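You operate a simulated robot arm through the tools that you are given. There is no shell and no other tool. Be economical: measure what you need, move in short steps, check, and stop when the job is done.

You are at the controls of a simulated robot arm. One attempt, no reset.

TASK
Switch off, push the stop button in, shut the air, wait for the gauge to drop and pull the plug.
Fine: plug on the side table; the air coupling stays on.

It is judged by the outcome, as a careful person would: the job done as asked, and still so three seconds after it is handed in. It fails if anything else is knocked over, pushed out of place, dropped, spilled or broken.

THE ROBOT
A 6-joint arm with a two-finger parallel gripper, fixed in place. Base frame: the origin is at the foot of the arm, x ahead of it, y to its left, z up. Units: cm, degrees, N and s.
With the tool pointing down near the work surface it reaches from about 24 to 66 cm from the base axis. Its first joint turns from -66.0 to 66.0 degrees. Payload 2.9 kg.
The tool frame sits at the grasp point between the pads (the TCP): z along the fingers, y along the line on which they close. The tips reach 3 cm beyond it. Largest opening 11 cm; finger width 2, thickness 1; the body of the gripper, 4.8 by 11.2 cm, starts 5.5 cm behind the TCP.
Orientation is that of the tool frame in the base frame, as a unit quaternion [w, x, y, z]. With the fingers straight down and closing along the base's y, the tool's x points along the base's -x, its y along +y and its z along -z.

THE INTERFACE
- The arm moves only by the tool nudge_tool. Its argument "increments" is a list of rows, each an object (a shift or turn left out is 0, a gripper value left out holds the last) with "xyz": the shift along the base's x, y, z in mm, a list of three; "delta_rot": the turn, a rotation vector about the base's x, y, z in rad, a list of three; "hand": the opening in per cent of the stroke, from 0 (shut) to 100 (fully open). In form: [{"xyz": [tx, ty, tz], "delta_rot": [wx, wy, wz], "hand": hand}, ...]. A call has 1 to 10 rows; each row is the pose to reach, as a shift and turn from the pose commanded when the call began. Each row takes 0.2 s and may step no farther than 5 cm and 8.6 degrees from the row before; otherwise, or with a gripper value out of range, the whole call is refused. Where a pose cannot be reached the arm comes as near as it can. A force on the tool above 90 N (or 10 N above the force at the start of the call, whichever is more), or a blocked arm, ends the call early, and 0.2 s more pass. The fingers move at their own pace (about 10.8 cm/s each) and stop on an object; they squeeze with about 21 N. The grip force told is the motor's: it shows also when the fingers shut on nothing. Time passes only in rows, and 0.2 s behind the last, so rows that repeat a pose let the fingers close. The reply holds the time, the measured pose of the TCP, the force on the tool along the base axes, the opening and the grip force, in the units named above and with some noise.
- Cameras (640 x 400 px; columns grow to the right, rows downward): "scene" is fixed at [8.23, 43.52, 139.04]; the picture's right is [-0.72, -0.69, 0.00], its down [-0.36, 0.37, -0.86] and it looks along [0.59, -0.62, -0.52] (base axes); focal length 261 px, centre (320, 200). "wrist" rides on the gripper at [7.2, 1.7, -10.3] in the tool frame; the picture's right is [-0.23, 0.97, 0.00], its down [-0.76, -0.18, -0.62] and it looks along [-0.61, -0.14, 0.78] (tool axes); focal length 222 px, centre (320, 200). There is no depth. A picture from a camera that has moved, and an enlarged one, comes with that camera's place and axes in the base frame and with its lens.
- capture(camera): a new picture of that camera. No time passes.
- enlarge(camera, box): a new picture of the part [left, top, right, bottom] of that camera's present view, enlarged. No time passes.
- close_job(): hands the job in; it is judged then, once.

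Work in short steps. Places have to be worked out from the pictures, the camera data and where the tool is seen: move nearer, look again, correct. Check each grasp and each placing, and mend what went wrong. You have 120 turns and 64 pictures in all, those below and enlarged ones among them. Open the gripper and draw the arm clear of the work before you hand the job in, unless the task says otherwise; then end with one line.

The tools are called after "Emit:" as a command line: name --argument value ..., lists and objects as JSON in quotes. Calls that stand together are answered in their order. nudge_tool: Moves the arm, as the interface text tells. Its arguments: {"type":"object","properties":{"increments":{"type":"array","items":{"type":"object","properties":{"xyz":{"type":"array","items":{"type":"number"}},"delta_rot":{"type":"array","items":{"type":"number"}},"hand":{"type":"number"}}}}},"required":["increments"]} The other tools are called the same way: capture (camera) takes a picture; enlarge (camera, box) takes an enlarged picture of a part of a camera's view; close_job () hands the job in.

At the start:

```text
time: 0.0
position: [39.46, -12.33, 126.88]
tcp_rot: [0.0, 0.0, 1.0, 0.0]
contact_force: [0.3, 0.0, -0.6]
opening: 10.96
grip_force: 0.0
```

scene: 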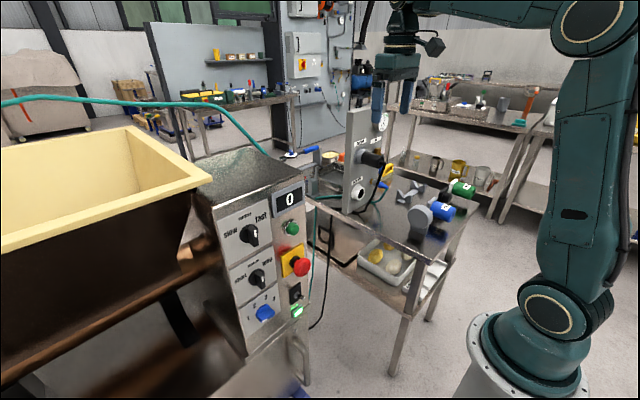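
wrist: 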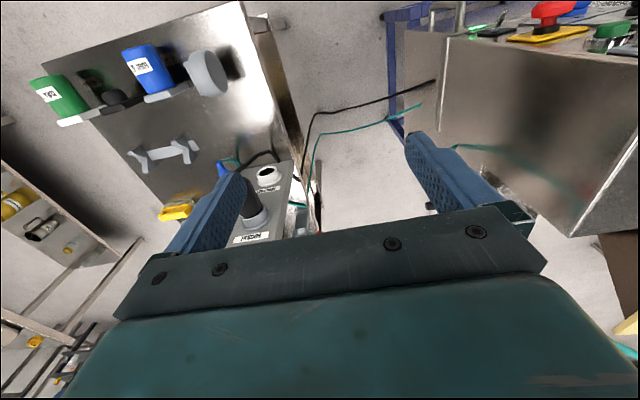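

I see a machine panel with knobs, a stop button and a switch, and a side table with a supply board. I look closer at both.

Emit:
enlarge --camera "scene" --box '[190, 170, 350, 350]'

Emit:
enlarge --camera "scene" --box '[270, 90, 490, 300]'

Emit:
enlarge --camera "wrist" --box '[20, 0, 340, 260]'

```text
2.22 times, centred on (270, 260) of scene
camera zoom: at [8.23, 43.52, 139.04], right [-0.72, -0.69, 0.0], down [-0.36, 0.37, -0.86], along [0.59, -0.62, -0.52], focal length 580 px, centre (431, 67)
```

zoom: 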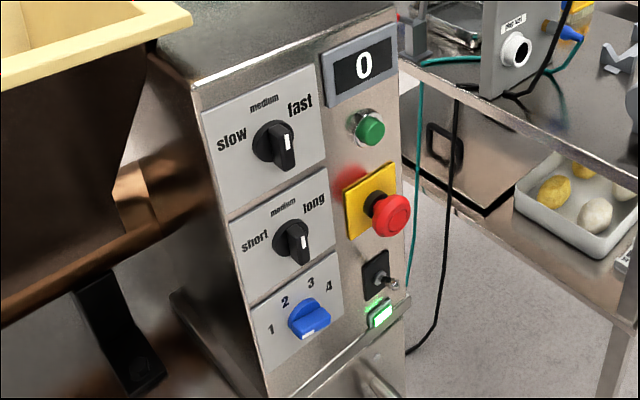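

```text
1.90 times, centred on (380, 195) of scene
camera zoom: at [8.23, 43.52, 139.04], right [-0.72, -0.69, 0.0], down [-0.36, 0.37, -0.86], along [0.59, -0.62, -0.52], focal length 498 px, centre (206, 210)
```

zoom: 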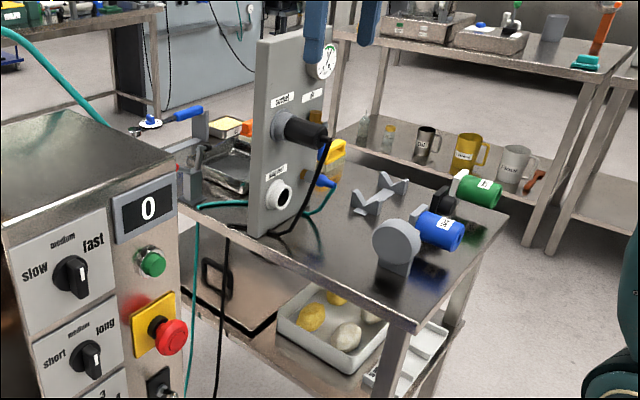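

```text
1.54 times, centred on (180, 130) of wrist
camera zoom: at [32.21, -10.78, 137.15], right [0.23, 0.97, 0.0], down [0.76, -0.18, 0.62], along [0.61, -0.14, -0.78], focal length 342 px, centre (535, 308)
```

zoom: 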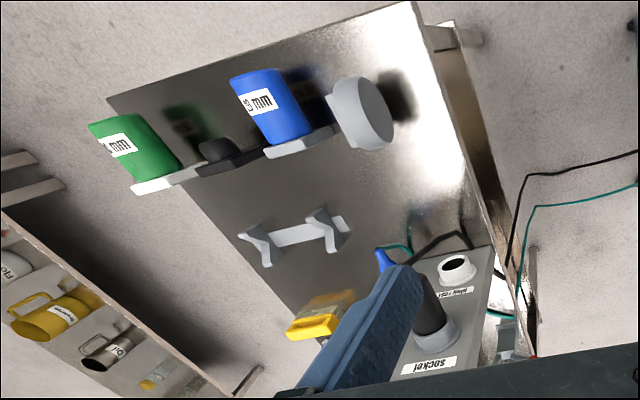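

I need to read the board's labels and find the valve and the switch.

Emit:
enlarge --camera "scene" --box '[330, 95, 420, 220]'

Emit:
enlarge --camera "scene" --box '[265, 230, 325, 330]'

Emit:
enlarge --camera "wrist" --box '[140, 130, 340, 260]'

```text
3.20 times, centred on (375, 158) of scene
camera zoom: at [8.23, 43.52, 139.04], right [-0.72, -0.69, 0.0], down [-0.36, 0.37, -0.86], along [0.59, -0.62, -0.52], focal length 836 px, centre (144, 336)
```

zoom: 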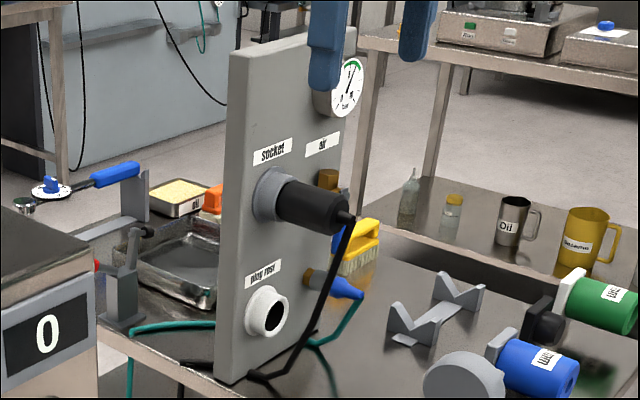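

```text
4.00 times, centred on (295, 280) of scene
camera zoom: at [8.23, 43.52, 139.04], right [-0.72, -0.69, 0.0], down [-0.36, 0.37, -0.86], along [0.59, -0.62, -0.52], focal length 1045 px, centre (420, -120)
```

zoom: 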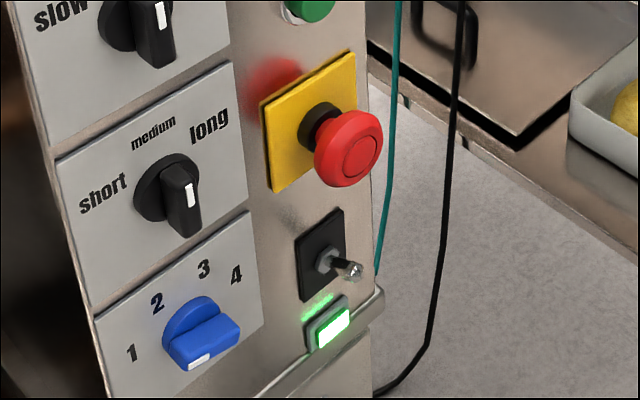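

```text
3.08 times, centred on (240, 195) of wrist
camera zoom: at [32.21, -10.78, 137.15], right [0.23, 0.97, 0.0], down [0.76, -0.18, 0.62], along [0.61, -0.14, -0.78], focal length 684 px, centre (566, 215)
```

zoom: 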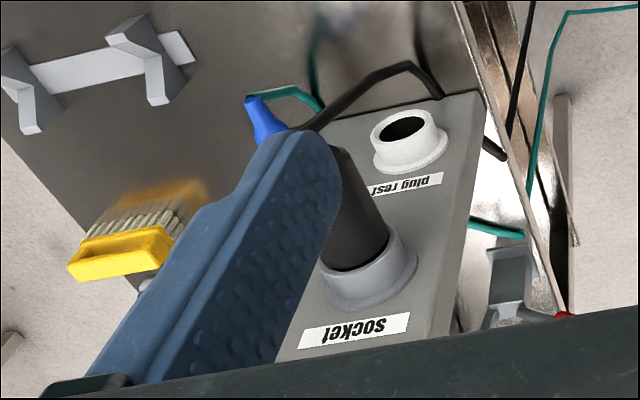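

The stop button triangulates to about (38, 17, 100) with the panel facing −x; the board's socket lies around (61, −34, 97). I move the wrist in front of the panel and pitch it forward to look at the switch.

Emit:
nudge_tool --increments '[{"xyz": [-16, 39, -5], "delta_rot": [0, -0.1, 0]}, {"xyz": [-32, 78, -10], "delta_rot": [0, -0.2, 0]}, {"xyz": [-48, 117, -15], "delta_rot": [0, -0.3, 0]}, {"xyz": [-64, 156, -20], "delta_rot": [0, -0.4, 0]}, {"xyz": [-80, 195, -25], "delta_rot": [0, -0.5, 0]}, {"xyz": [-96, 234, -30], "delta_rot": [0, -0.6, 0]}, {"xyz": [-112, 270, -35], "delta_rot": [0, -0.7, 0]}]'

Emit:
capture --camera "wrist"

```text
time: 1.6
position: [28.27, 14.58, 123.32]
tcp_rot: [0.345, 0.001, 0.939, 0.001]
contact_force: [-0.4, 0.6, -0.1]
opening: 11.0
grip_force: 0.1
out of reach, approached as far as the arm can: row 1, 2, 3
```

```text
55 pictures are left
camera wrist: at [16.06, 16.16, 126.45], right [0.18, 0.97, 0.15], down [0.18, -0.18, 0.97], along [0.97, -0.14, -0.2], focal length 222 px, centre (320, 200)
```

wrist: 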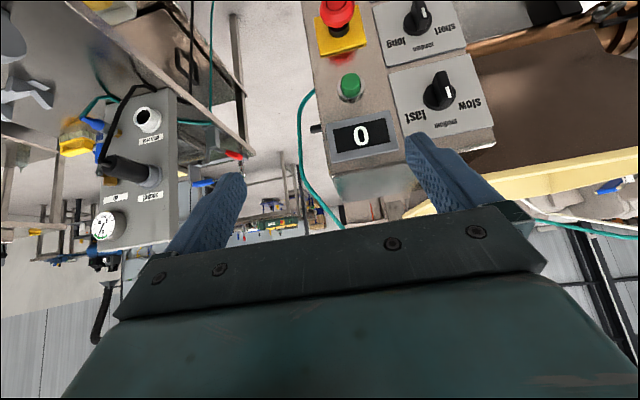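

The panel is viewed upside down; the stop button refines to about (37, 18, 101). I lower the camera to see the toggle switch.

Emit:
nudge_tool --increments '[{"xyz": [-10, 0, -45]}, {"xyz": [-20, 0, -90]}, {"xyz": [-20, 0, -130]}]'

Emit:
capture --camera "wrist"

```text
time: 2.4
position: [26.28, 14.53, 110.61]
tcp_rot: [0.343, 0.0, 0.939, 0.0]
contact_force: [0.0, -0.1, 0.7]
opening: 11.02
grip_force: 0.1
```

```text
54 pictures are left
camera wrist: at [14.12, 16.17, 113.69], right [0.17, 0.97, 0.15], down [0.18, -0.18, 0.97], along [0.97, -0.14, -0.21], focal length 222 px, centre (320, 200)
```

wrist: 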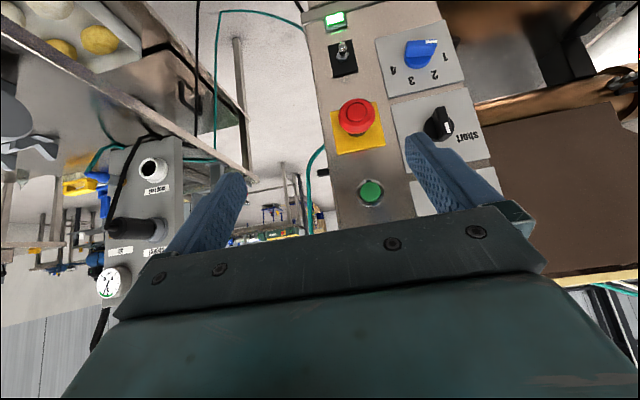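

Emit:
enlarge --camera "wrist" --box '[300, 0, 400, 150]'

Emit:
enlarge --camera "wrist" --box '[60, 130, 210, 310]'

```text
2.67 times, centred on (350, 75) of wrist
camera zoom: at [14.12, 16.17, 113.69], right [0.17, 0.97, 0.15], down [0.18, -0.18, 0.97], along [0.97, -0.14, -0.21], focal length 592 px, centre (240, 533)
```

zoom: 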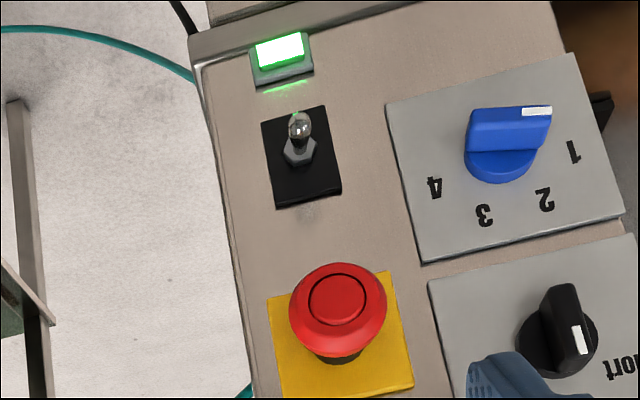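

```text
2.22 times, centred on (135, 220) of wrist
camera zoom: at [14.12, 16.17, 113.69], right [0.17, 0.97, 0.15], down [0.18, -0.18, 0.97], along [0.97, -0.14, -0.21], focal length 494 px, centre (731, 156)
```

zoom: 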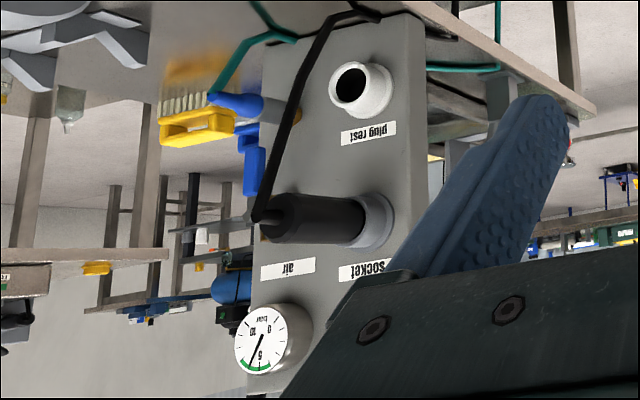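

The lever points down toward the lit lamp, so "off" should be up. Lever tip ≈ (37.2, 18.4, 90.7), stop face ≈ (36.9, 18.4, 100). I shut the fingers, pitch further forward and go in front of and below the lever.

Emit:
nudge_tool --increments '[{"xyz": [0, 10, -30], "delta_rot": [0, -0.11, 0], "hand": 0}, {"xyz": [0, 20, -70], "delta_rot": [0, -0.22, 0], "hand": 0}, {"xyz": [0, 30, -110], "delta_rot": [0, -0.33, 0], "hand": 0}, {"xyz": [0, 37, -150], "delta_rot": [0, -0.435, 0], "hand": 0}, {"xyz": [10, 37, -180], "delta_rot": [0, -0.435, 0], "hand": 0}, {"xyz": [30, 37, -207], "delta_rot": [0, -0.435, 0], "hand": 0}]'

Emit:
capture --camera "wrist"

Emit:
capture --camera "scene"

```text
time: 3.5
position: [34.71, 21.02, 99.17]
tcp_rot: [0.561, 0.022, 0.827, 0.039]
contact_force: [1.9, 8.6, -1.6]
opening: 0.01
grip_force: 20.9
out of reach, approached as far as the arm can: row 1, 2, 3, 4, 5
stopped in row 5: the force on the tool passed its limit (the readings are from after the stop); the commanded pose is now the measured one
```

```text
51 pictures are left
camera wrist: at [22.41, 22.88, 96.31], right [0.07, 0.95, 0.3], down [-0.29, -0.26, 0.92], along [0.95, -0.16, 0.26], focal length 222 px, centre (320, 200)
```

wrist: 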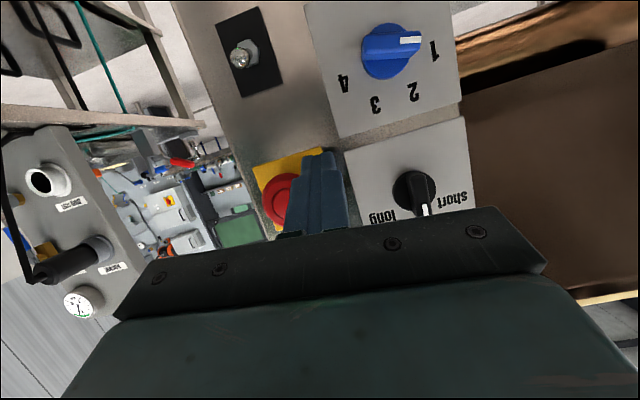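

```text
50 pictures are left
```

scene: 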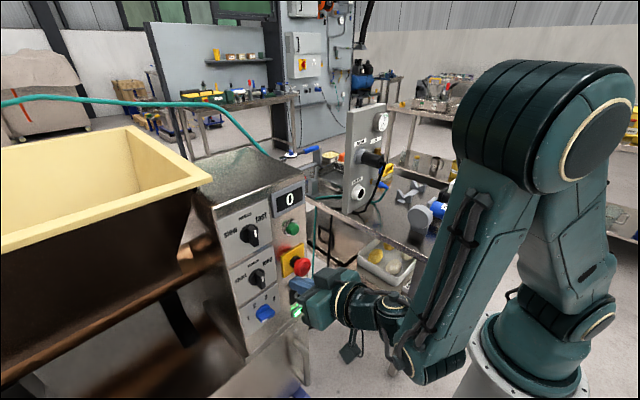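

The arm cannot fold that close, so it bulged forward and the finger touched the side of the stop knob. I check the knob's and lamp's state before moving away sideways.

Emit:
enlarge --camera "wrist" --box '[180, 0, 360, 250]'

Emit:
enlarge --camera "scene" --box '[240, 180, 370, 350]'

```text
1.60 times, centred on (270, 125) of wrist
camera zoom: at [22.41, 22.88, 96.31], right [0.07, 0.95, 0.3], down [-0.29, -0.26, 0.92], along [0.95, -0.16, 0.26], focal length 355 px, centre (400, 320)
```

zoom: 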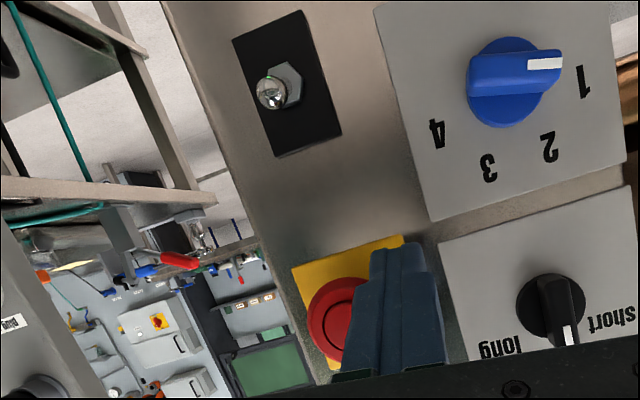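

```text
2.35 times, centred on (305, 265) of scene
camera zoom: at [8.24, 43.55, 139.03], right [-0.72, -0.69, 0.0], down [-0.36, 0.37, -0.86], along [0.59, -0.62, -0.52], focal length 615 px, centre (355, 47)
```

zoom: 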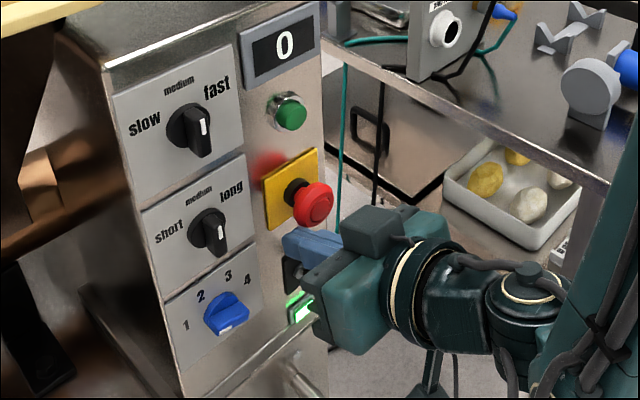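

The knob is still out and the lamp lit. Comparing views, the lever's base is at z≈88.9 and its tip at z≈90.7, so the lever actually points up: off should be down, which suits a steeper tool. I step sideways off the knob and return to a 45° pitch.

Emit:
nudge_tool --increments '[{"xyz": [0, 12, 0]}, {"xyz": [-20, 12, 20], "delta_rot": [-0.03, 0.13, 0.004]}, {"xyz": [-40, 5, 40], "delta_rot": [-0.06, 0.26, 0.007]}, {"xyz": [-60, -10, 60], "delta_rot": [-0.09, 0.406, 0.011]}]'

Emit:
capture --camera "wrist"

```text
time: 4.5
position: [28.77, 20.0, 104.96]
tcp_rot: [0.38, -0.001, 0.925, -0.003]
contact_force: [-0.6, -0.5, -0.9]
opening: 0.01
grip_force: 21.4
out of reach, approached as far as the arm can: row 1, 2, 3
```

```text
47 pictures are left
camera wrist: at [16.35, 21.55, 107.15], right [0.16, 0.97, 0.15], down [0.1, -0.17, 0.98], along [0.98, -0.14, -0.13], focal length 222 px, centre (320, 200)
```

wrist: 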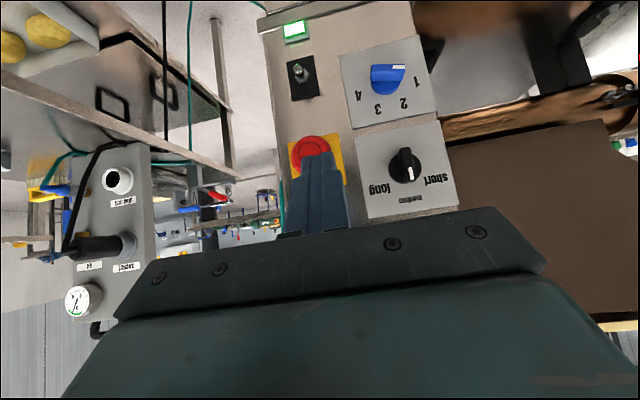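

Free of the knob, with everything unchanged. I enlarge the lever to fix its position before pressing down.

Emit:
enlarge --camera "wrist" --box '[260, 10, 360, 190]'

```text
2.22 times, centred on (310, 100) of wrist
camera zoom: at [16.35, 21.55, 107.15], right [0.16, 0.97, 0.15], down [0.1, -0.17, 0.98], along [0.98, -0.14, -0.13], focal length 494 px, centre (342, 422)
```

zoom: 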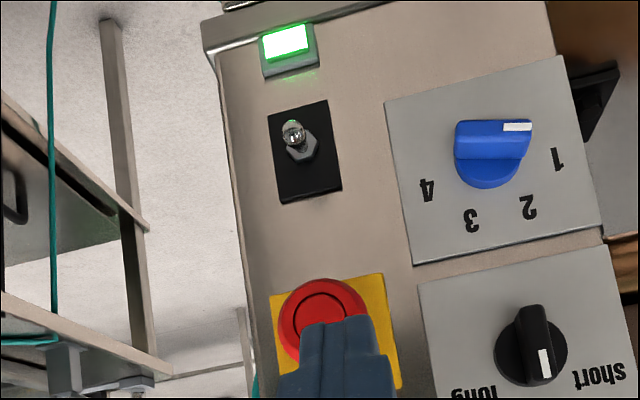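

Lever tip ≈ (37.4, 18.35, 90.4), base (41.1, 18.3, 88.8): confirmed up. I approach along the tool axis between stop knob and lever, stopping short.

Emit:
nudge_tool --increments '[{"xyz": [-7, -17, -19]}, {"xyz": [25, -17, -49]}, {"xyz": [52, -17, -77]}]'

Emit:
capture --camera "wrist"

```text
time: 5.3
position: [34.0, 18.21, 97.54]
tcp_rot: [0.381, -0.001, 0.924, -0.002]
contact_force: [0.3, 0.6, -0.1]
opening: 0.0
grip_force: 20.7
```

```text
45 pictures are left
camera wrist: at [21.51, 19.79, 99.65], right [0.16, 0.97, 0.16], down [0.1, -0.17, 0.98], along [0.98, -0.14, -0.12], focal length 222 px, centre (320, 200)
```

wrist: 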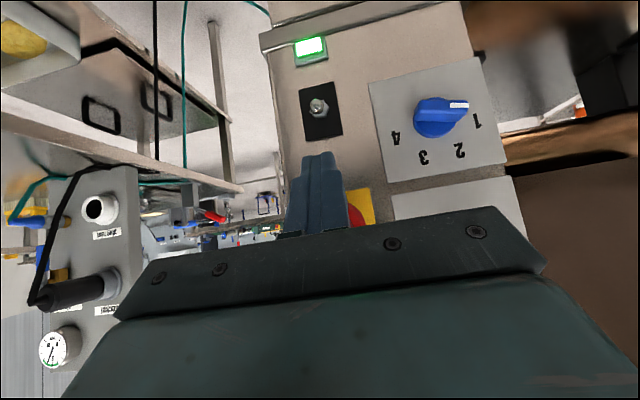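

Reachable and lined up above the lever. I go in the last bit and press straight down past the lever's centre.

Emit:
nudge_tool --increments '[{"xyz": [13, 1, -13]}, {"xyz": [25, 1, -26]}, {"xyz": [25, 1, -38]}, {"xyz": [25, 1, -50]}, {"xyz": [25, 1, -62]}, {"xyz": [25, 1, -72]}]'

Emit:
capture --camera "wrist"

```text
time: 6.5
position: [36.38, 18.28, 91.91]
tcp_rot: [0.391, -0.002, 0.92, -0.001]
contact_force: [-32.5, -3.2, 36.7]
opening: 0.0
grip_force: 21.0
stopped in row 6: the force on the tool passed its limit (the readings are from after the stop); the commanded pose is now the measured one
```

```text
44 pictures are left
camera wrist: at [23.91, 19.89, 93.83], right [0.16, 0.97, 0.16], down [0.08, -0.18, 0.98], along [0.98, -0.14, -0.11], focal length 222 px, centre (320, 200)
```

wrist: 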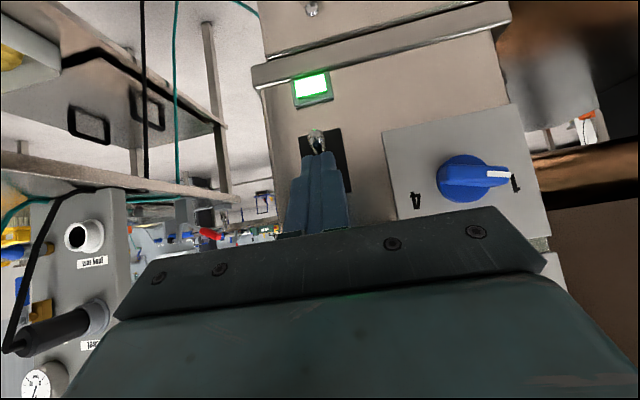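

The push met 49 N and the lamp is still lit; I look closely at the contact.

Emit:
enlarge --camera "wrist" --box '[270, 50, 380, 210]'

Emit:
enlarge --camera "scene" --box '[240, 220, 340, 340]'

```text
2.50 times, centred on (325, 130) of wrist
camera zoom: at [23.91, 19.89, 93.83], right [0.16, 0.97, 0.16], down [0.08, -0.18, 0.98], along [0.98, -0.14, -0.11], focal length 555 px, centre (308, 375)
```

zoom: 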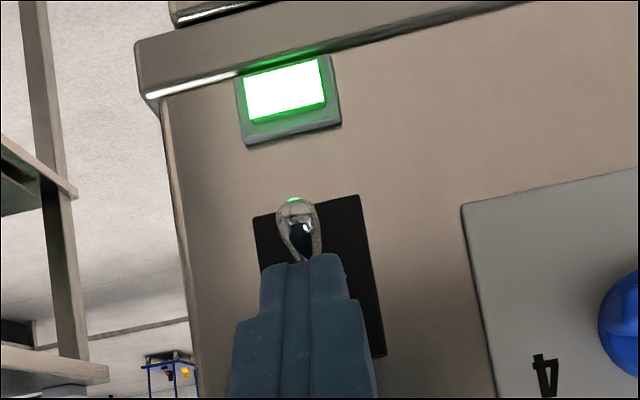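

```text
3.33 times, centred on (290, 280) of scene
camera zoom: at [8.1, 43.49, 139.06], right [-0.72, -0.69, 0.0], down [-0.36, 0.37, -0.86], along [0.6, -0.62, -0.52], focal length 871 px, centre (420, -67)
```

zoom: 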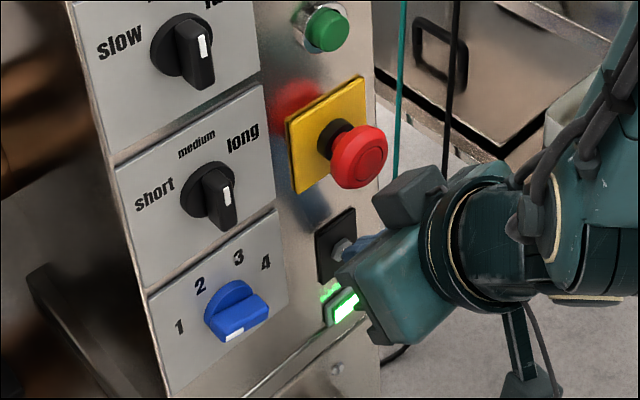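

The lever has come down to about level, and the finger's front corner seems jammed on the nut. I back off about 7 mm from the panel and press on down at the lever's tip.

Emit:
nudge_tool --increments '[{"xyz": [-7, 0, 4]}, {"xyz": [-7, 0, -6]}, {"xyz": [-7, 0, -14]}, {"xyz": [-7, 0, -22]}, {"xyz": [-7, 0, -28]}]'

Emit:
enlarge --camera "wrist" --box '[260, 30, 400, 210]'

```text
time: 7.3
position: [35.82, 18.42, 91.84]
tcp_rot: [0.398, -0.002, 0.917, 0.001]
contact_force: [-36.6, -3.7, 38.3]
opening: 0.0
grip_force: 21.1
stopped in row 3: the force on the tool passed its limit (the readings are from after the stop); the commanded pose is now the measured one
```

```text
2.22 times, centred on (330, 120) of wrist
camera zoom: at [23.33, 19.95, 93.38], right [0.15, 0.97, 0.17], down [0.07, -0.18, 0.98], along [0.99, -0.14, -0.09], focal length 494 px, centre (298, 378)
```

zoom: 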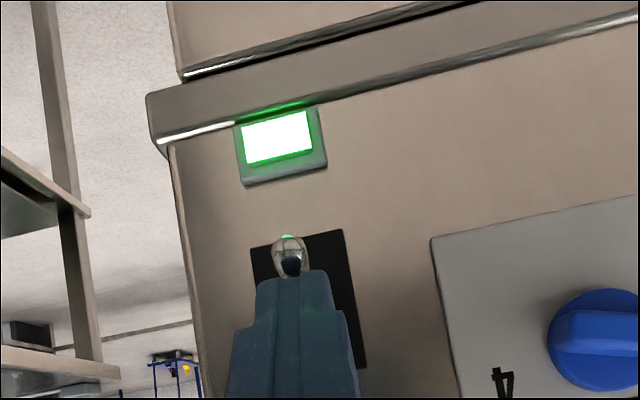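

Both jams show a force along the finger at 45°, and the lever is near level. I retreat along the tool axis to see where the lever rests now.

Emit:
nudge_tool --increments '[{"xyz": [-15, 0, 15]}, {"xyz": [-35, 0, 35]}]'

Emit:
enlarge --camera "wrist" --box '[260, 10, 400, 210]'

```text
time: 7.9
position: [32.46, 18.48, 95.16]
tcp_rot: [0.397, -0.002, 0.918, 0.001]
contact_force: [0.1, -1.2, -0.5]
opening: 0.0
grip_force: 21.0
```

```text
2.00 times, centred on (330, 110) of wrist
camera zoom: at [19.96, 20.08, 96.83], right [0.15, 0.97, 0.16], down [0.07, -0.18, 0.98], along [0.99, -0.14, -0.1], focal length 444 px, centre (300, 380)
```

zoom: 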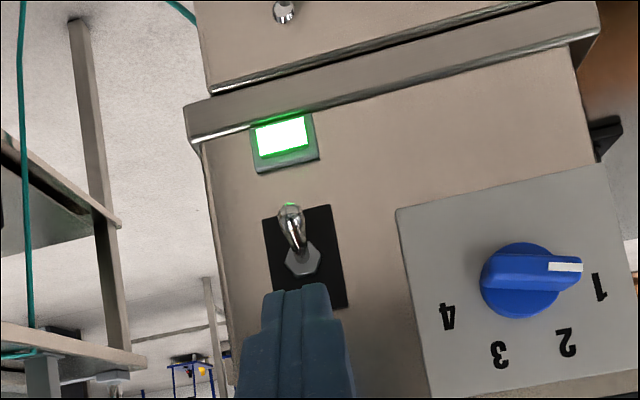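

The lever now rests pointing down, so it flipped, yet the lamp is still lit. I check the panel for any other change.

Emit:
enlarge --camera "scene" --box '[200, 170, 340, 340]'

Emit:
enlarge --camera "wrist" --box '[280, 30, 360, 130]'

```text
2.35 times, centred on (270, 255) of scene
camera zoom: at [8.23, 43.52, 139.04], right [-0.72, -0.69, 0.0], down [-0.36, 0.37, -0.86], along [0.59, -0.62, -0.52], focal length 615 px, centre (438, 71)
```

zoom: 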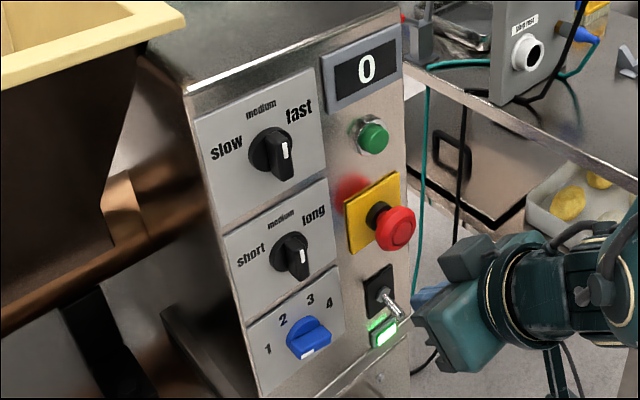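

```text
4.00 times, centred on (320, 80) of wrist
camera zoom: at [19.96, 20.08, 96.83], right [0.15, 0.97, 0.16], down [0.07, -0.18, 0.98], along [0.99, -0.14, -0.1], focal length 888 px, centre (320, 680)
```

zoom: 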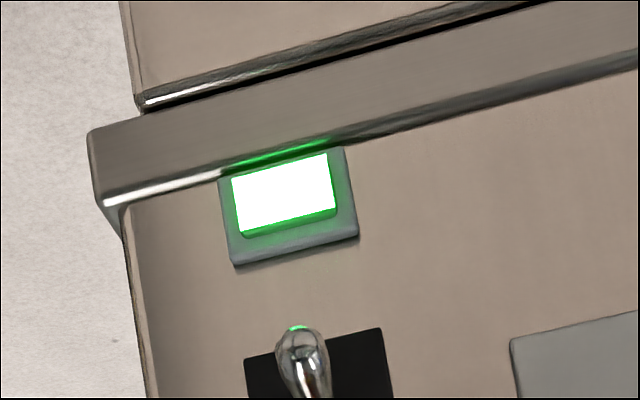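

Lever is fully down (off); the lamp looks like a mains-live light, which should go out with the plug. Next I raise the fingertips in front of the stop knob and push it straight in.

Emit:
nudge_tool --increments '[{"xyz": [-20, 0, 30]}, {"xyz": [-20, 0, 61]}, {"xyz": [0, 0, 61]}, {"xyz": [12, 0, 61]}, {"xyz": [20, 0, 61]}, {"xyz": [28, 0, 61]}, {"xyz": [36, 0, 61]}]'

Emit:
enlarge --camera "scene" --box '[240, 200, 360, 340]'

```text
time: 9.3
position: [34.48, 18.46, 100.75]
tcp_rot: [0.387, -0.007, 0.922, 0.002]
contact_force: [-30.9, -0.9, 11.8]
opening: 0.02
grip_force: 21.0
out of reach, approached as far as the arm can: row 1
stopped in row 7: the force on the tool passed its limit (the readings are from after the stop); the commanded pose is now the measured one
```

```text
2.86 times, centred on (300, 270) of scene
camera zoom: at [8.13, 43.51, 139.05], right [-0.72, -0.69, 0.0], down [-0.36, 0.37, -0.86], along [0.6, -0.62, -0.52], focal length 746 px, centre (377, 0)
```

zoom: 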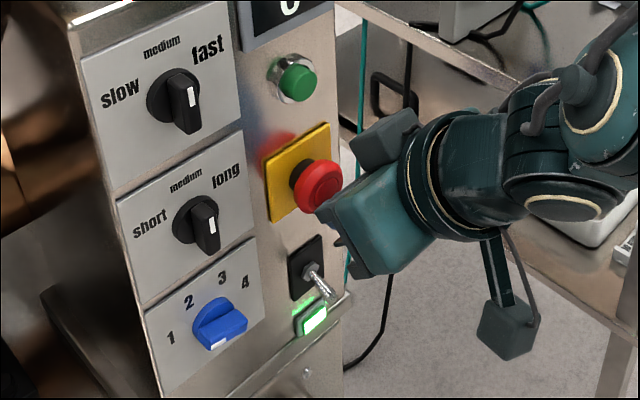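

The push hit the force limit; I back off and compare how far the knob sticks out.

Emit:
nudge_tool --increments '[{"xyz": [-20, 0, 0]}, {"xyz": [-45, 0, 20]}]'

Emit:
enlarge --camera "scene" --box '[240, 200, 360, 340]'

Emit:
capture --camera "wrist"

```text
time: 9.9
position: [30.34, 18.35, 102.87]
tcp_rot: [0.389, -0.006, 0.921, 0.001]
contact_force: [0.0, 0.5, 0.3]
opening: 0.01
grip_force: 21.3
```

```text
2.86 times, centred on (300, 270) of scene
camera zoom: at [8.23, 43.52, 139.04], right [-0.72, -0.69, 0.0], down [-0.36, 0.37, -0.86], along [0.59, -0.62, -0.52], focal length 746 px, centre (377, 0)
```

zoom: 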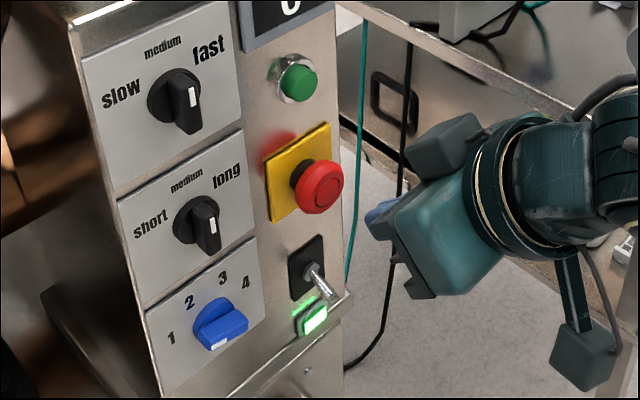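

```text
35 pictures are left
camera wrist: at [17.89, 19.84, 104.76], right [0.15, 0.98, 0.16], down [0.09, -0.17, 0.98], along [0.99, -0.13, -0.11], focal length 222 px, centre (320, 200)
```

wrist: 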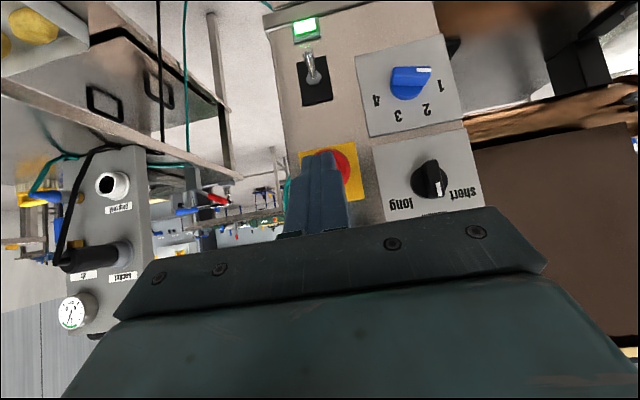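

Knob front went from x≈36.7 to 37.4 and stays in: latched. Now I swing over to the supply board to find the air valve.

Emit:
nudge_tool --increments '[{"xyz": [0, -10, 40]}, {"xyz": [5, -45, 70]}, {"xyz": [10, -90, 90]}, {"xyz": [20, -137, 100]}, {"xyz": [30, -184, 110]}, {"xyz": [40, -231, 120]}, {"xyz": [50, -278, 130]}, {"xyz": [55, -325, 130]}, {"xyz": [60, -372, 130]}, {"xyz": [60, -415, 130]}]'

Emit:
capture --camera "wrist"

```text
time: 12.1
position: [36.34, -23.14, 115.89]
tcp_rot: [0.389, -0.006, 0.921, 0.001]
contact_force: [-0.3, -0.1, -0.3]
opening: 0.0
grip_force: 21.5
```

```text
34 pictures are left
camera wrist: at [23.8, -21.65, 117.79], right [0.15, 0.98, 0.16], down [0.09, -0.17, 0.98], along [0.99, -0.13, -0.11], focal length 222 px, centre (320, 200)
```

wrist: 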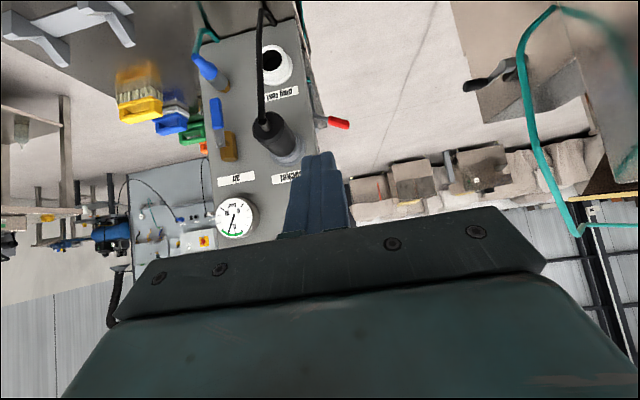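

Emit:
enlarge --camera "wrist" --box '[170, 20, 330, 140]'

Emit:
enlarge --camera "wrist" --box '[170, 110, 330, 260]'

```text
3.33 times, centred on (250, 80) of wrist
camera zoom: at [23.8, -21.65, 117.79], right [0.15, 0.98, 0.16], down [0.09, -0.17, 0.98], along [0.99, -0.13, -0.11], focal length 740 px, centre (553, 600)
```

zoom: 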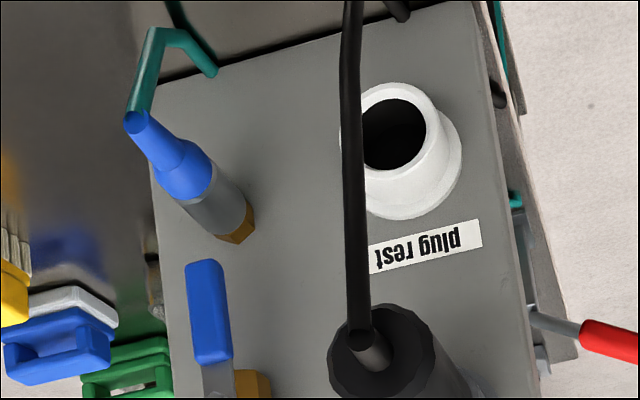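

```text
2.67 times, centred on (250, 185) of wrist
camera zoom: at [23.8, -21.65, 117.79], right [0.15, 0.98, 0.16], down [0.09, -0.17, 0.98], along [0.99, -0.13, -0.11], focal length 592 px, centre (507, 240)
```

zoom: 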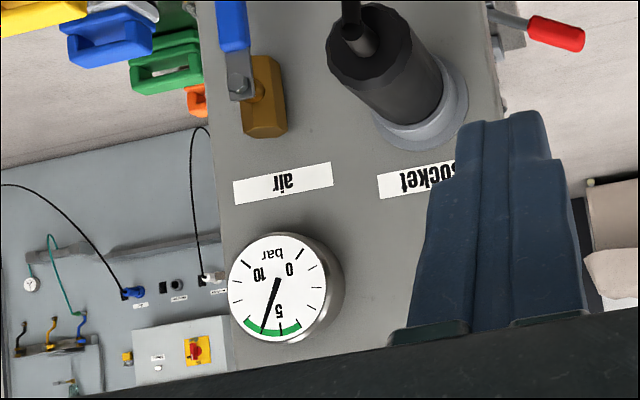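

The air valve is a blue lever hanging in line with the pipe (open), gauge at ~6 bar. Lever ≈ y −41, z 94–101.5, x ≈ 57; plug tail at (50.3, −31, 103.7), axis along x. I move in front of the lever at lower height, more horizontal, for a second view.

Emit:
nudge_tool --increments '[{"xyz": [12, -32, -31], "delta_rot": [0, -0.068, 0]}, {"xyz": [24, -64, -62], "delta_rot": [0, -0.136, 0]}, {"xyz": [36, -96, -94], "delta_rot": [0, -0.204, 0]}, {"xyz": [48, -128, -126], "delta_rot": [0, -0.272, 0]}, {"xyz": [60, -160, -157], "delta_rot": [0, -0.34, 0]}]'

Emit:
capture --camera "wrist"

```text
time: 13.3
position: [43.1, -38.68, 100.14]
tcp_rot: [0.539, -0.005, 0.843, -0.001]
contact_force: [0.2, -0.2, -0.1]
opening: 0.0
grip_force: 21.1
out of reach, approached as far as the arm can: row 5
```

```text
31 pictures are left
camera wrist: at [30.61, -37.19, 97.74], right [0.09, 0.98, 0.2], down [-0.25, -0.17, 0.95], along [0.97, -0.13, 0.22], focal length 222 px, centre (320, 200)
```

wrist: 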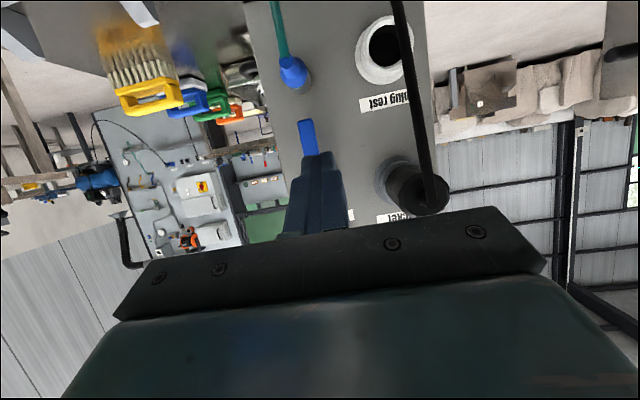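

Handle tip now at (55.5, −40.3, 94.9), pivot ≈ (56, −40.6, 102). I approach on its plug side (+y), keeping the gripper body below the plug tail, and stop short to check.

Emit:
nudge_tool --increments '[{"xyz": [30, 11, -25]}, {"xyz": [70, 11, -30]}]'

Emit:
capture --camera "wrist"

Emit:
enlarge --camera "scene" --box '[330, 90, 470, 240]'

```text
time: 13.9
position: [50.09, -37.45, 97.36]
tcp_rot: [0.538, -0.007, 0.843, 0.001]
contact_force: [0.3, -0.5, 0.1]
opening: 0.0
grip_force: 20.8
```

```text
30 pictures are left
camera wrist: at [37.65, -35.94, 94.99], right [0.09, 0.98, 0.2], down [-0.25, -0.17, 0.95], along [0.97, -0.13, 0.22], focal length 222 px, centre (320, 200)
```

wrist: 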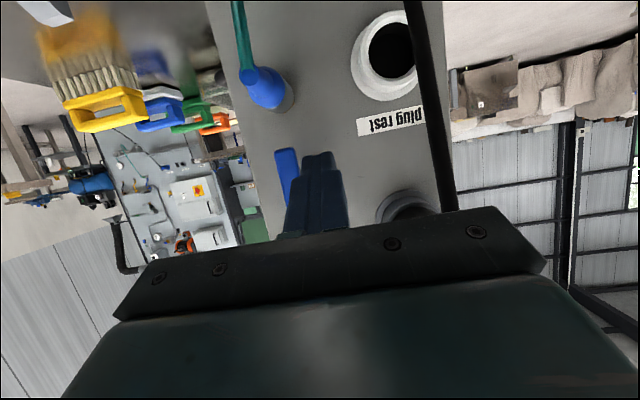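

```text
2.67 times, centred on (400, 165) of scene
camera zoom: at [8.23, 43.52, 139.04], right [-0.72, -0.69, 0.0], down [-0.36, 0.37, -0.86], along [0.59, -0.62, -0.52], focal length 697 px, centre (107, 293)
```

zoom: 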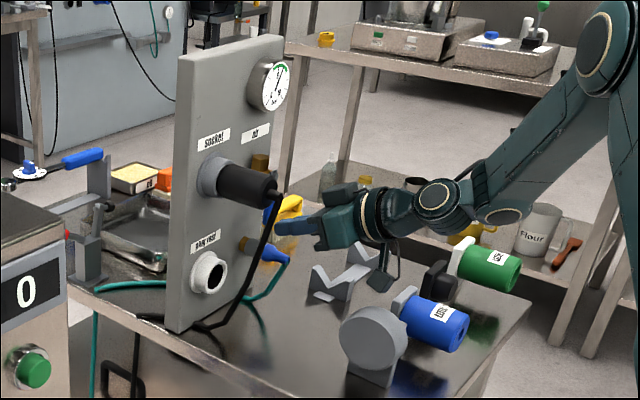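

The finger is in the gap between lever and plug. I go in 3.5 cm and then start swinging the lever toward −y.

Emit:
nudge_tool --increments '[{"xyz": [18, 0, -2]}, {"xyz": [36, 0, -2]}, {"xyz": [36, -12, -1]}, {"xyz": [36, -22, 0]}, {"xyz": [36, -32, 2]}]'

Emit:
capture --camera "wrist"

```text
time: 15.1
position: [53.66, -40.93, 97.44]
tcp_rot: [0.539, -0.005, 0.842, 0.0]
contact_force: [0.9, 0.6, -2.8]
opening: 0.0
grip_force: 21.0
```

```text
28 pictures are left
camera wrist: at [41.26, -39.4, 95.11], right [0.09, 0.98, 0.2], down [-0.24, -0.17, 0.95], along [0.97, -0.13, 0.22], focal length 222 px, centre (320, 200)
```

wrist: 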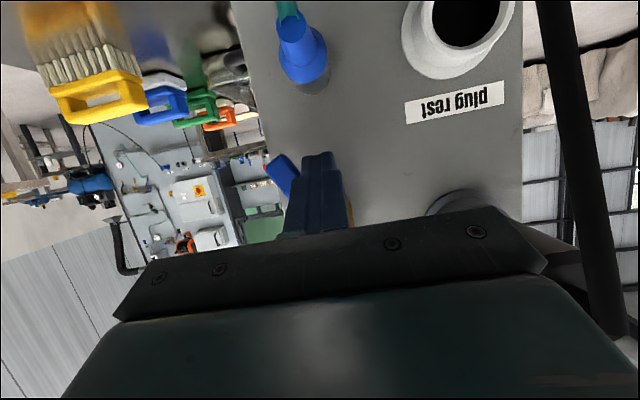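

The lever turns freely. I continue along its arc up to horizontal.

Emit:
nudge_tool --increments '[{"xyz": [0, -10, 4]}, {"xyz": [0, -19, 11]}, {"xyz": [0, -28, 21]}, {"xyz": [0, -34, 31]}, {"xyz": [0, -37, 40]}]'

Emit:
capture --camera "wrist"

```text
time: 16.3
position: [53.62, -44.39, 100.97]
tcp_rot: [0.535, -0.004, 0.845, 0.003]
contact_force: [-1.3, 3.4, -18.1]
opening: 0.01
grip_force: 21.4
```

```text
27 pictures are left
camera wrist: at [41.18, -42.86, 98.75], right [0.09, 0.97, 0.21], down [-0.24, -0.18, 0.95], along [0.97, -0.13, 0.21], focal length 222 px, centre (320, 200)
```

wrist: 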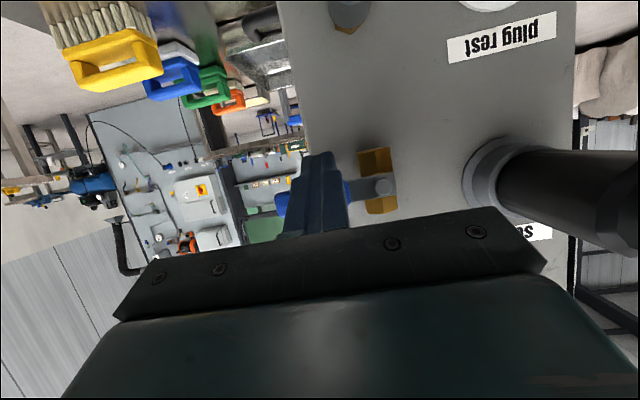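

The lever looks horizontal and resists at 18 N, seemingly its stop. I nudge a bit more, then back straight out and look.

Emit:
nudge_tool --increments '[{"xyz": [0, 0, 4]}, {"xyz": [0, 0, 6]}, {"xyz": [0, 0, -12]}, {"xyz": [-40, 0, -12]}, {"xyz": [-80, 0, -12]}]'

Emit:
capture --camera "wrist"

Emit:
enlarge --camera "scene" --box '[360, 100, 410, 150]'

```text
time: 17.5
position: [45.87, -44.43, 100.36]
tcp_rot: [0.539, -0.006, 0.842, 0.0]
contact_force: [0.3, 0.1, -0.4]
opening: 0.0
grip_force: 21.7
```

```text
26 pictures are left
camera wrist: at [33.45, -42.88, 97.95], right [0.09, 0.98, 0.2], down [-0.25, -0.17, 0.95], along [0.97, -0.13, 0.23], focal length 222 px, centre (320, 200)
```

wrist: 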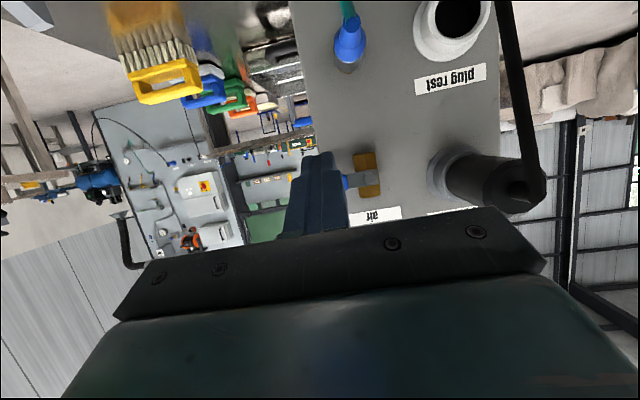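

```text
8.00 times, centred on (385, 125) of scene
camera zoom: at [8.23, 43.52, 139.04], right [-0.72, -0.69, 0.0], down [-0.36, 0.37, -0.86], along [0.59, -0.62, -0.52], focal length 2090 px, centre (-200, 800)
```

zoom: 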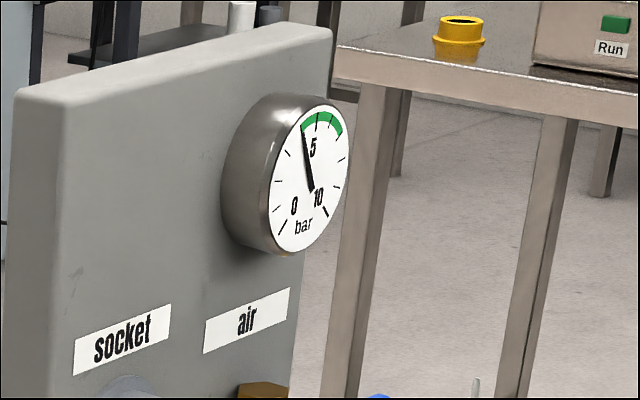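

The gauge needle is falling already (about 4.5 bar). While it drains I lift, open the fingers and re-pitch to hover in front of and above the plug, without touching it.

Emit:
nudge_tool --increments '[{"xyz": [-15, 0, 45], "delta_rot": [0, 0.09, 0]}, {"xyz": [-10, 20, 85], "delta_rot": [0, 0.18, 0], "hand": 70}, {"xyz": [-5, 60, 116], "delta_rot": [0, 0.27, 0], "hand": 70}, {"xyz": [0, 100, 116], "delta_rot": [0, 0.36, 0], "hand": 70}, {"xyz": [0, 136, 116], "delta_rot": [0, 0.44, 0], "hand": 70}]'

Emit:
capture --camera "wrist"

Emit:
enlarge --camera "scene" --box '[335, 90, 465, 230]'

```text
refused: row 3 steps farther than a row can; nothing moved
```

```text
24 pictures are left
camera wrist: at [33.45, -42.88, 97.95], right [0.09, 0.98, 0.2], down [-0.25, -0.17, 0.95], along [0.97, -0.13, 0.23], focal length 222 px, centre (320, 200)
```

wrist: 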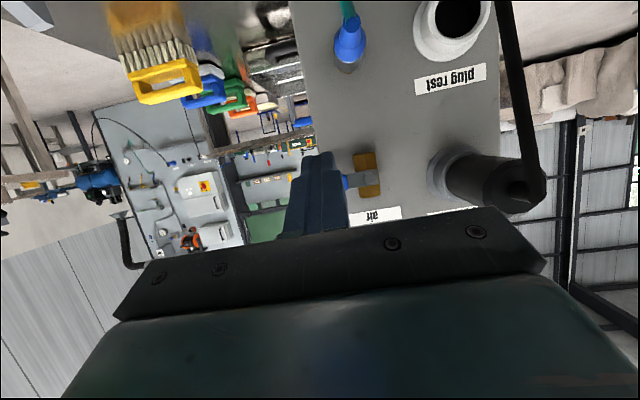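

```text
2.86 times, centred on (400, 160) of scene
camera zoom: at [8.23, 43.52, 139.04], right [-0.72, -0.69, 0.0], down [-0.36, 0.37, -0.86], along [0.59, -0.62, -0.52], focal length 746 px, centre (91, 314)
```

zoom: 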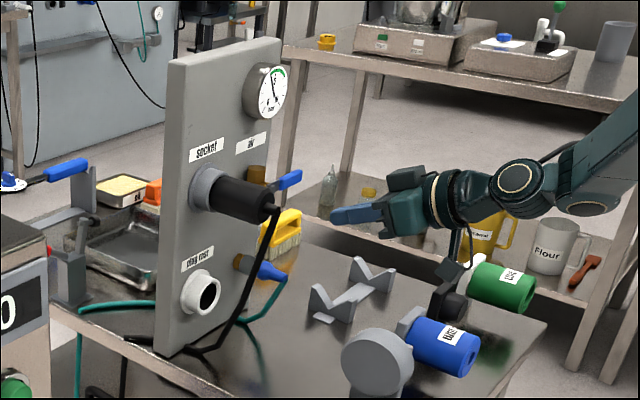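

The step was too long; lever is visibly horizontal now. I repeat the move with smaller steps.

Emit:
nudge_tool --increments '[{"xyz": [-15, 0, 40], "delta_rot": [0, 0.08, 0]}, {"xyz": [-12, 15, 80], "delta_rot": [0, 0.16, 0], "hand": 70}, {"xyz": [-8, 45, 110], "delta_rot": [0, 0.24, 0], "hand": 70}, {"xyz": [-4, 85, 116], "delta_rot": [0, 0.32, 0], "hand": 70}, {"xyz": [0, 120, 116], "delta_rot": [0, 0.4, 0], "hand": 70}, {"xyz": [0, 136, 116], "delta_rot": [0, 0.44, 0], "hand": 70}]'

Emit:
capture --camera "wrist"

```text
time: 18.9
position: [45.57, -30.65, 111.82]
tcp_rot: [0.342, -0.005, 0.94, 0.001]
contact_force: [0.1, 0.1, -0.4]
opening: 7.71
grip_force: 0.1
out of reach, approached as far as the arm can: row 1
```

```text
22 pictures are left
camera wrist: at [33.43, -29.15, 115.04], right [0.16, 0.98, 0.15], down [0.18, -0.17, 0.97], along [0.97, -0.13, -0.21], focal length 222 px, centre (320, 200)
```

wrist: 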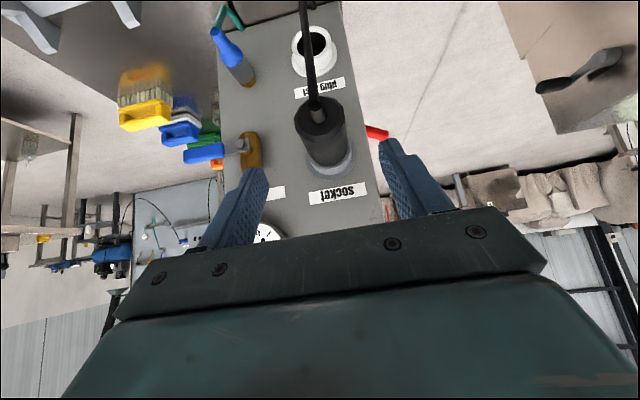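

Plug is centred between the fingers (axis y≈−30.6, z≈104). I descend along the tool axis around the plug without closing, letting the gauge drain.

Emit:
nudge_tool --increments '[{"xyz": [22, 0, 0]}, {"xyz": [45, 0, -27]}, {"xyz": [68, 0, -55]}, {"xyz": [89, 0, -80]}, {"xyz": [89, 0, -80]}, {"xyz": [89, 0, -80]}, {"xyz": [89, 0, -80]}, {"xyz": [89, 0, -80]}]'

Emit:
enlarge --camera "scene" --box '[335, 100, 435, 220]'

Emit:
capture --camera "wrist"

```text
time: 20.7
position: [54.65, -30.77, 104.12]
tcp_rot: [0.342, -0.006, 0.94, 0.003]
contact_force: [-0.4, 0.1, 0.0]
opening: 7.68
grip_force: 0.1
```

```text
3.33 times, centred on (385, 160) of scene
camera zoom: at [8.23, 43.52, 139.04], right [-0.72, -0.69, 0.0], down [-0.36, 0.37, -0.86], along [0.59, -0.62, -0.52], focal length 871 px, centre (103, 333)
```

zoom: 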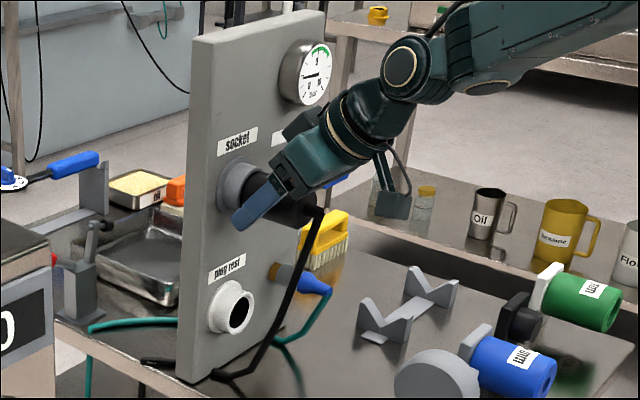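

```text
20 pictures are left
camera wrist: at [42.35, -29.31, 107.25], right [0.16, 0.98, 0.15], down [0.18, -0.17, 0.97], along [0.97, -0.13, -0.21], focal length 222 px, centre (320, 200)
```

wrist: 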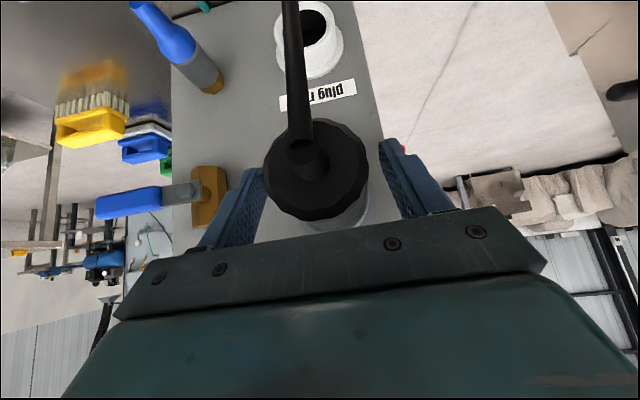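

Fingers straddle the plug cleanly. The gauge shows about 2.5–3 bar, so I wait in place.

Emit:
nudge_tool --increments '[{"xyz": [0, 0, 0]}, {"xyz": [0, 0, 0]}, {"xyz": [0, 0, 0]}, {"xyz": [0, 0, 0]}, {"xyz": [0, 0, 0]}, {"xyz": [0, 0, 0]}, {"xyz": [0, 0, 0]}, {"xyz": [0, 0, 0]}, {"xyz": [0, 0, 0]}, {"xyz": [0, 0, 0]}]'

Emit:
nudge_tool --increments '[{"xyz": [0, 0, 0]}, {"xyz": [0, 0, 0]}, {"xyz": [0, 0, 0]}, {"xyz": [0, 0, 0]}, {"xyz": [0, 0, 0]}, {"xyz": [0, 0, 0]}, {"xyz": [0, 0, 0]}, {"xyz": [0, 0, 0]}, {"xyz": [0, 0, 0]}, {"xyz": [0, 0, 0]}]'

Emit:
nudge_tool --increments '[{"xyz": [0, 0, 0]}, {"xyz": [0, 0, 0]}, {"xyz": [0, 0, 0]}, {"xyz": [0, 0, 0]}, {"xyz": [0, 0, 0]}, {"xyz": [0, 0, 0]}, {"xyz": [0, 0, 0]}, {"xyz": [0, 0, 0]}, {"xyz": [0, 0, 0]}, {"xyz": [0, 0, 0]}]'

Emit:
enlarge --camera "scene" --box '[360, 100, 410, 150]'

```text
time: 22.9
position: [54.42, -30.87, 104.09]
tcp_rot: [0.342, -0.006, 0.94, 0.002]
contact_force: [-0.1, 0.1, 0.2]
opening: 7.7
grip_force: 0.1
```

```text
time: 25.1
position: [54.55, -30.87, 104.15]
tcp_rot: [0.342, -0.006, 0.94, 0.002]
contact_force: [0.1, 0.4, -0.4]
opening: 7.71
grip_force: 0.1
```

```text
time: 27.3
position: [54.52, -30.75, 103.93]
tcp_rot: [0.342, -0.006, 0.94, 0.002]
contact_force: [-0.3, 0.1, 0.4]
opening: 7.71
grip_force: 0.0
```

```text
8.00 times, centred on (385, 125) of scene
camera zoom: at [8.23, 43.52, 139.04], right [-0.72, -0.69, 0.0], down [-0.36, 0.37, -0.86], along [0.59, -0.62, -0.52], focal length 2090 px, centre (-200, 800)
```

zoom: 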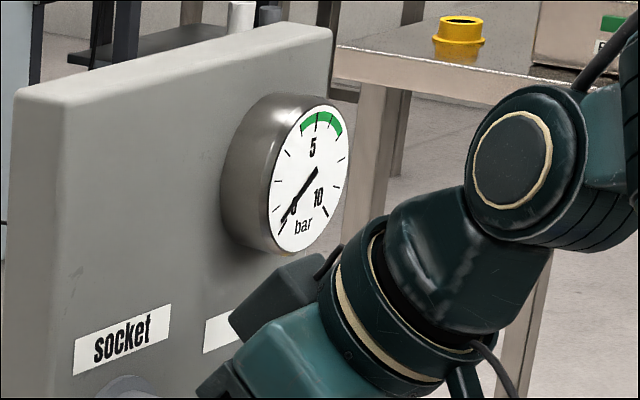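

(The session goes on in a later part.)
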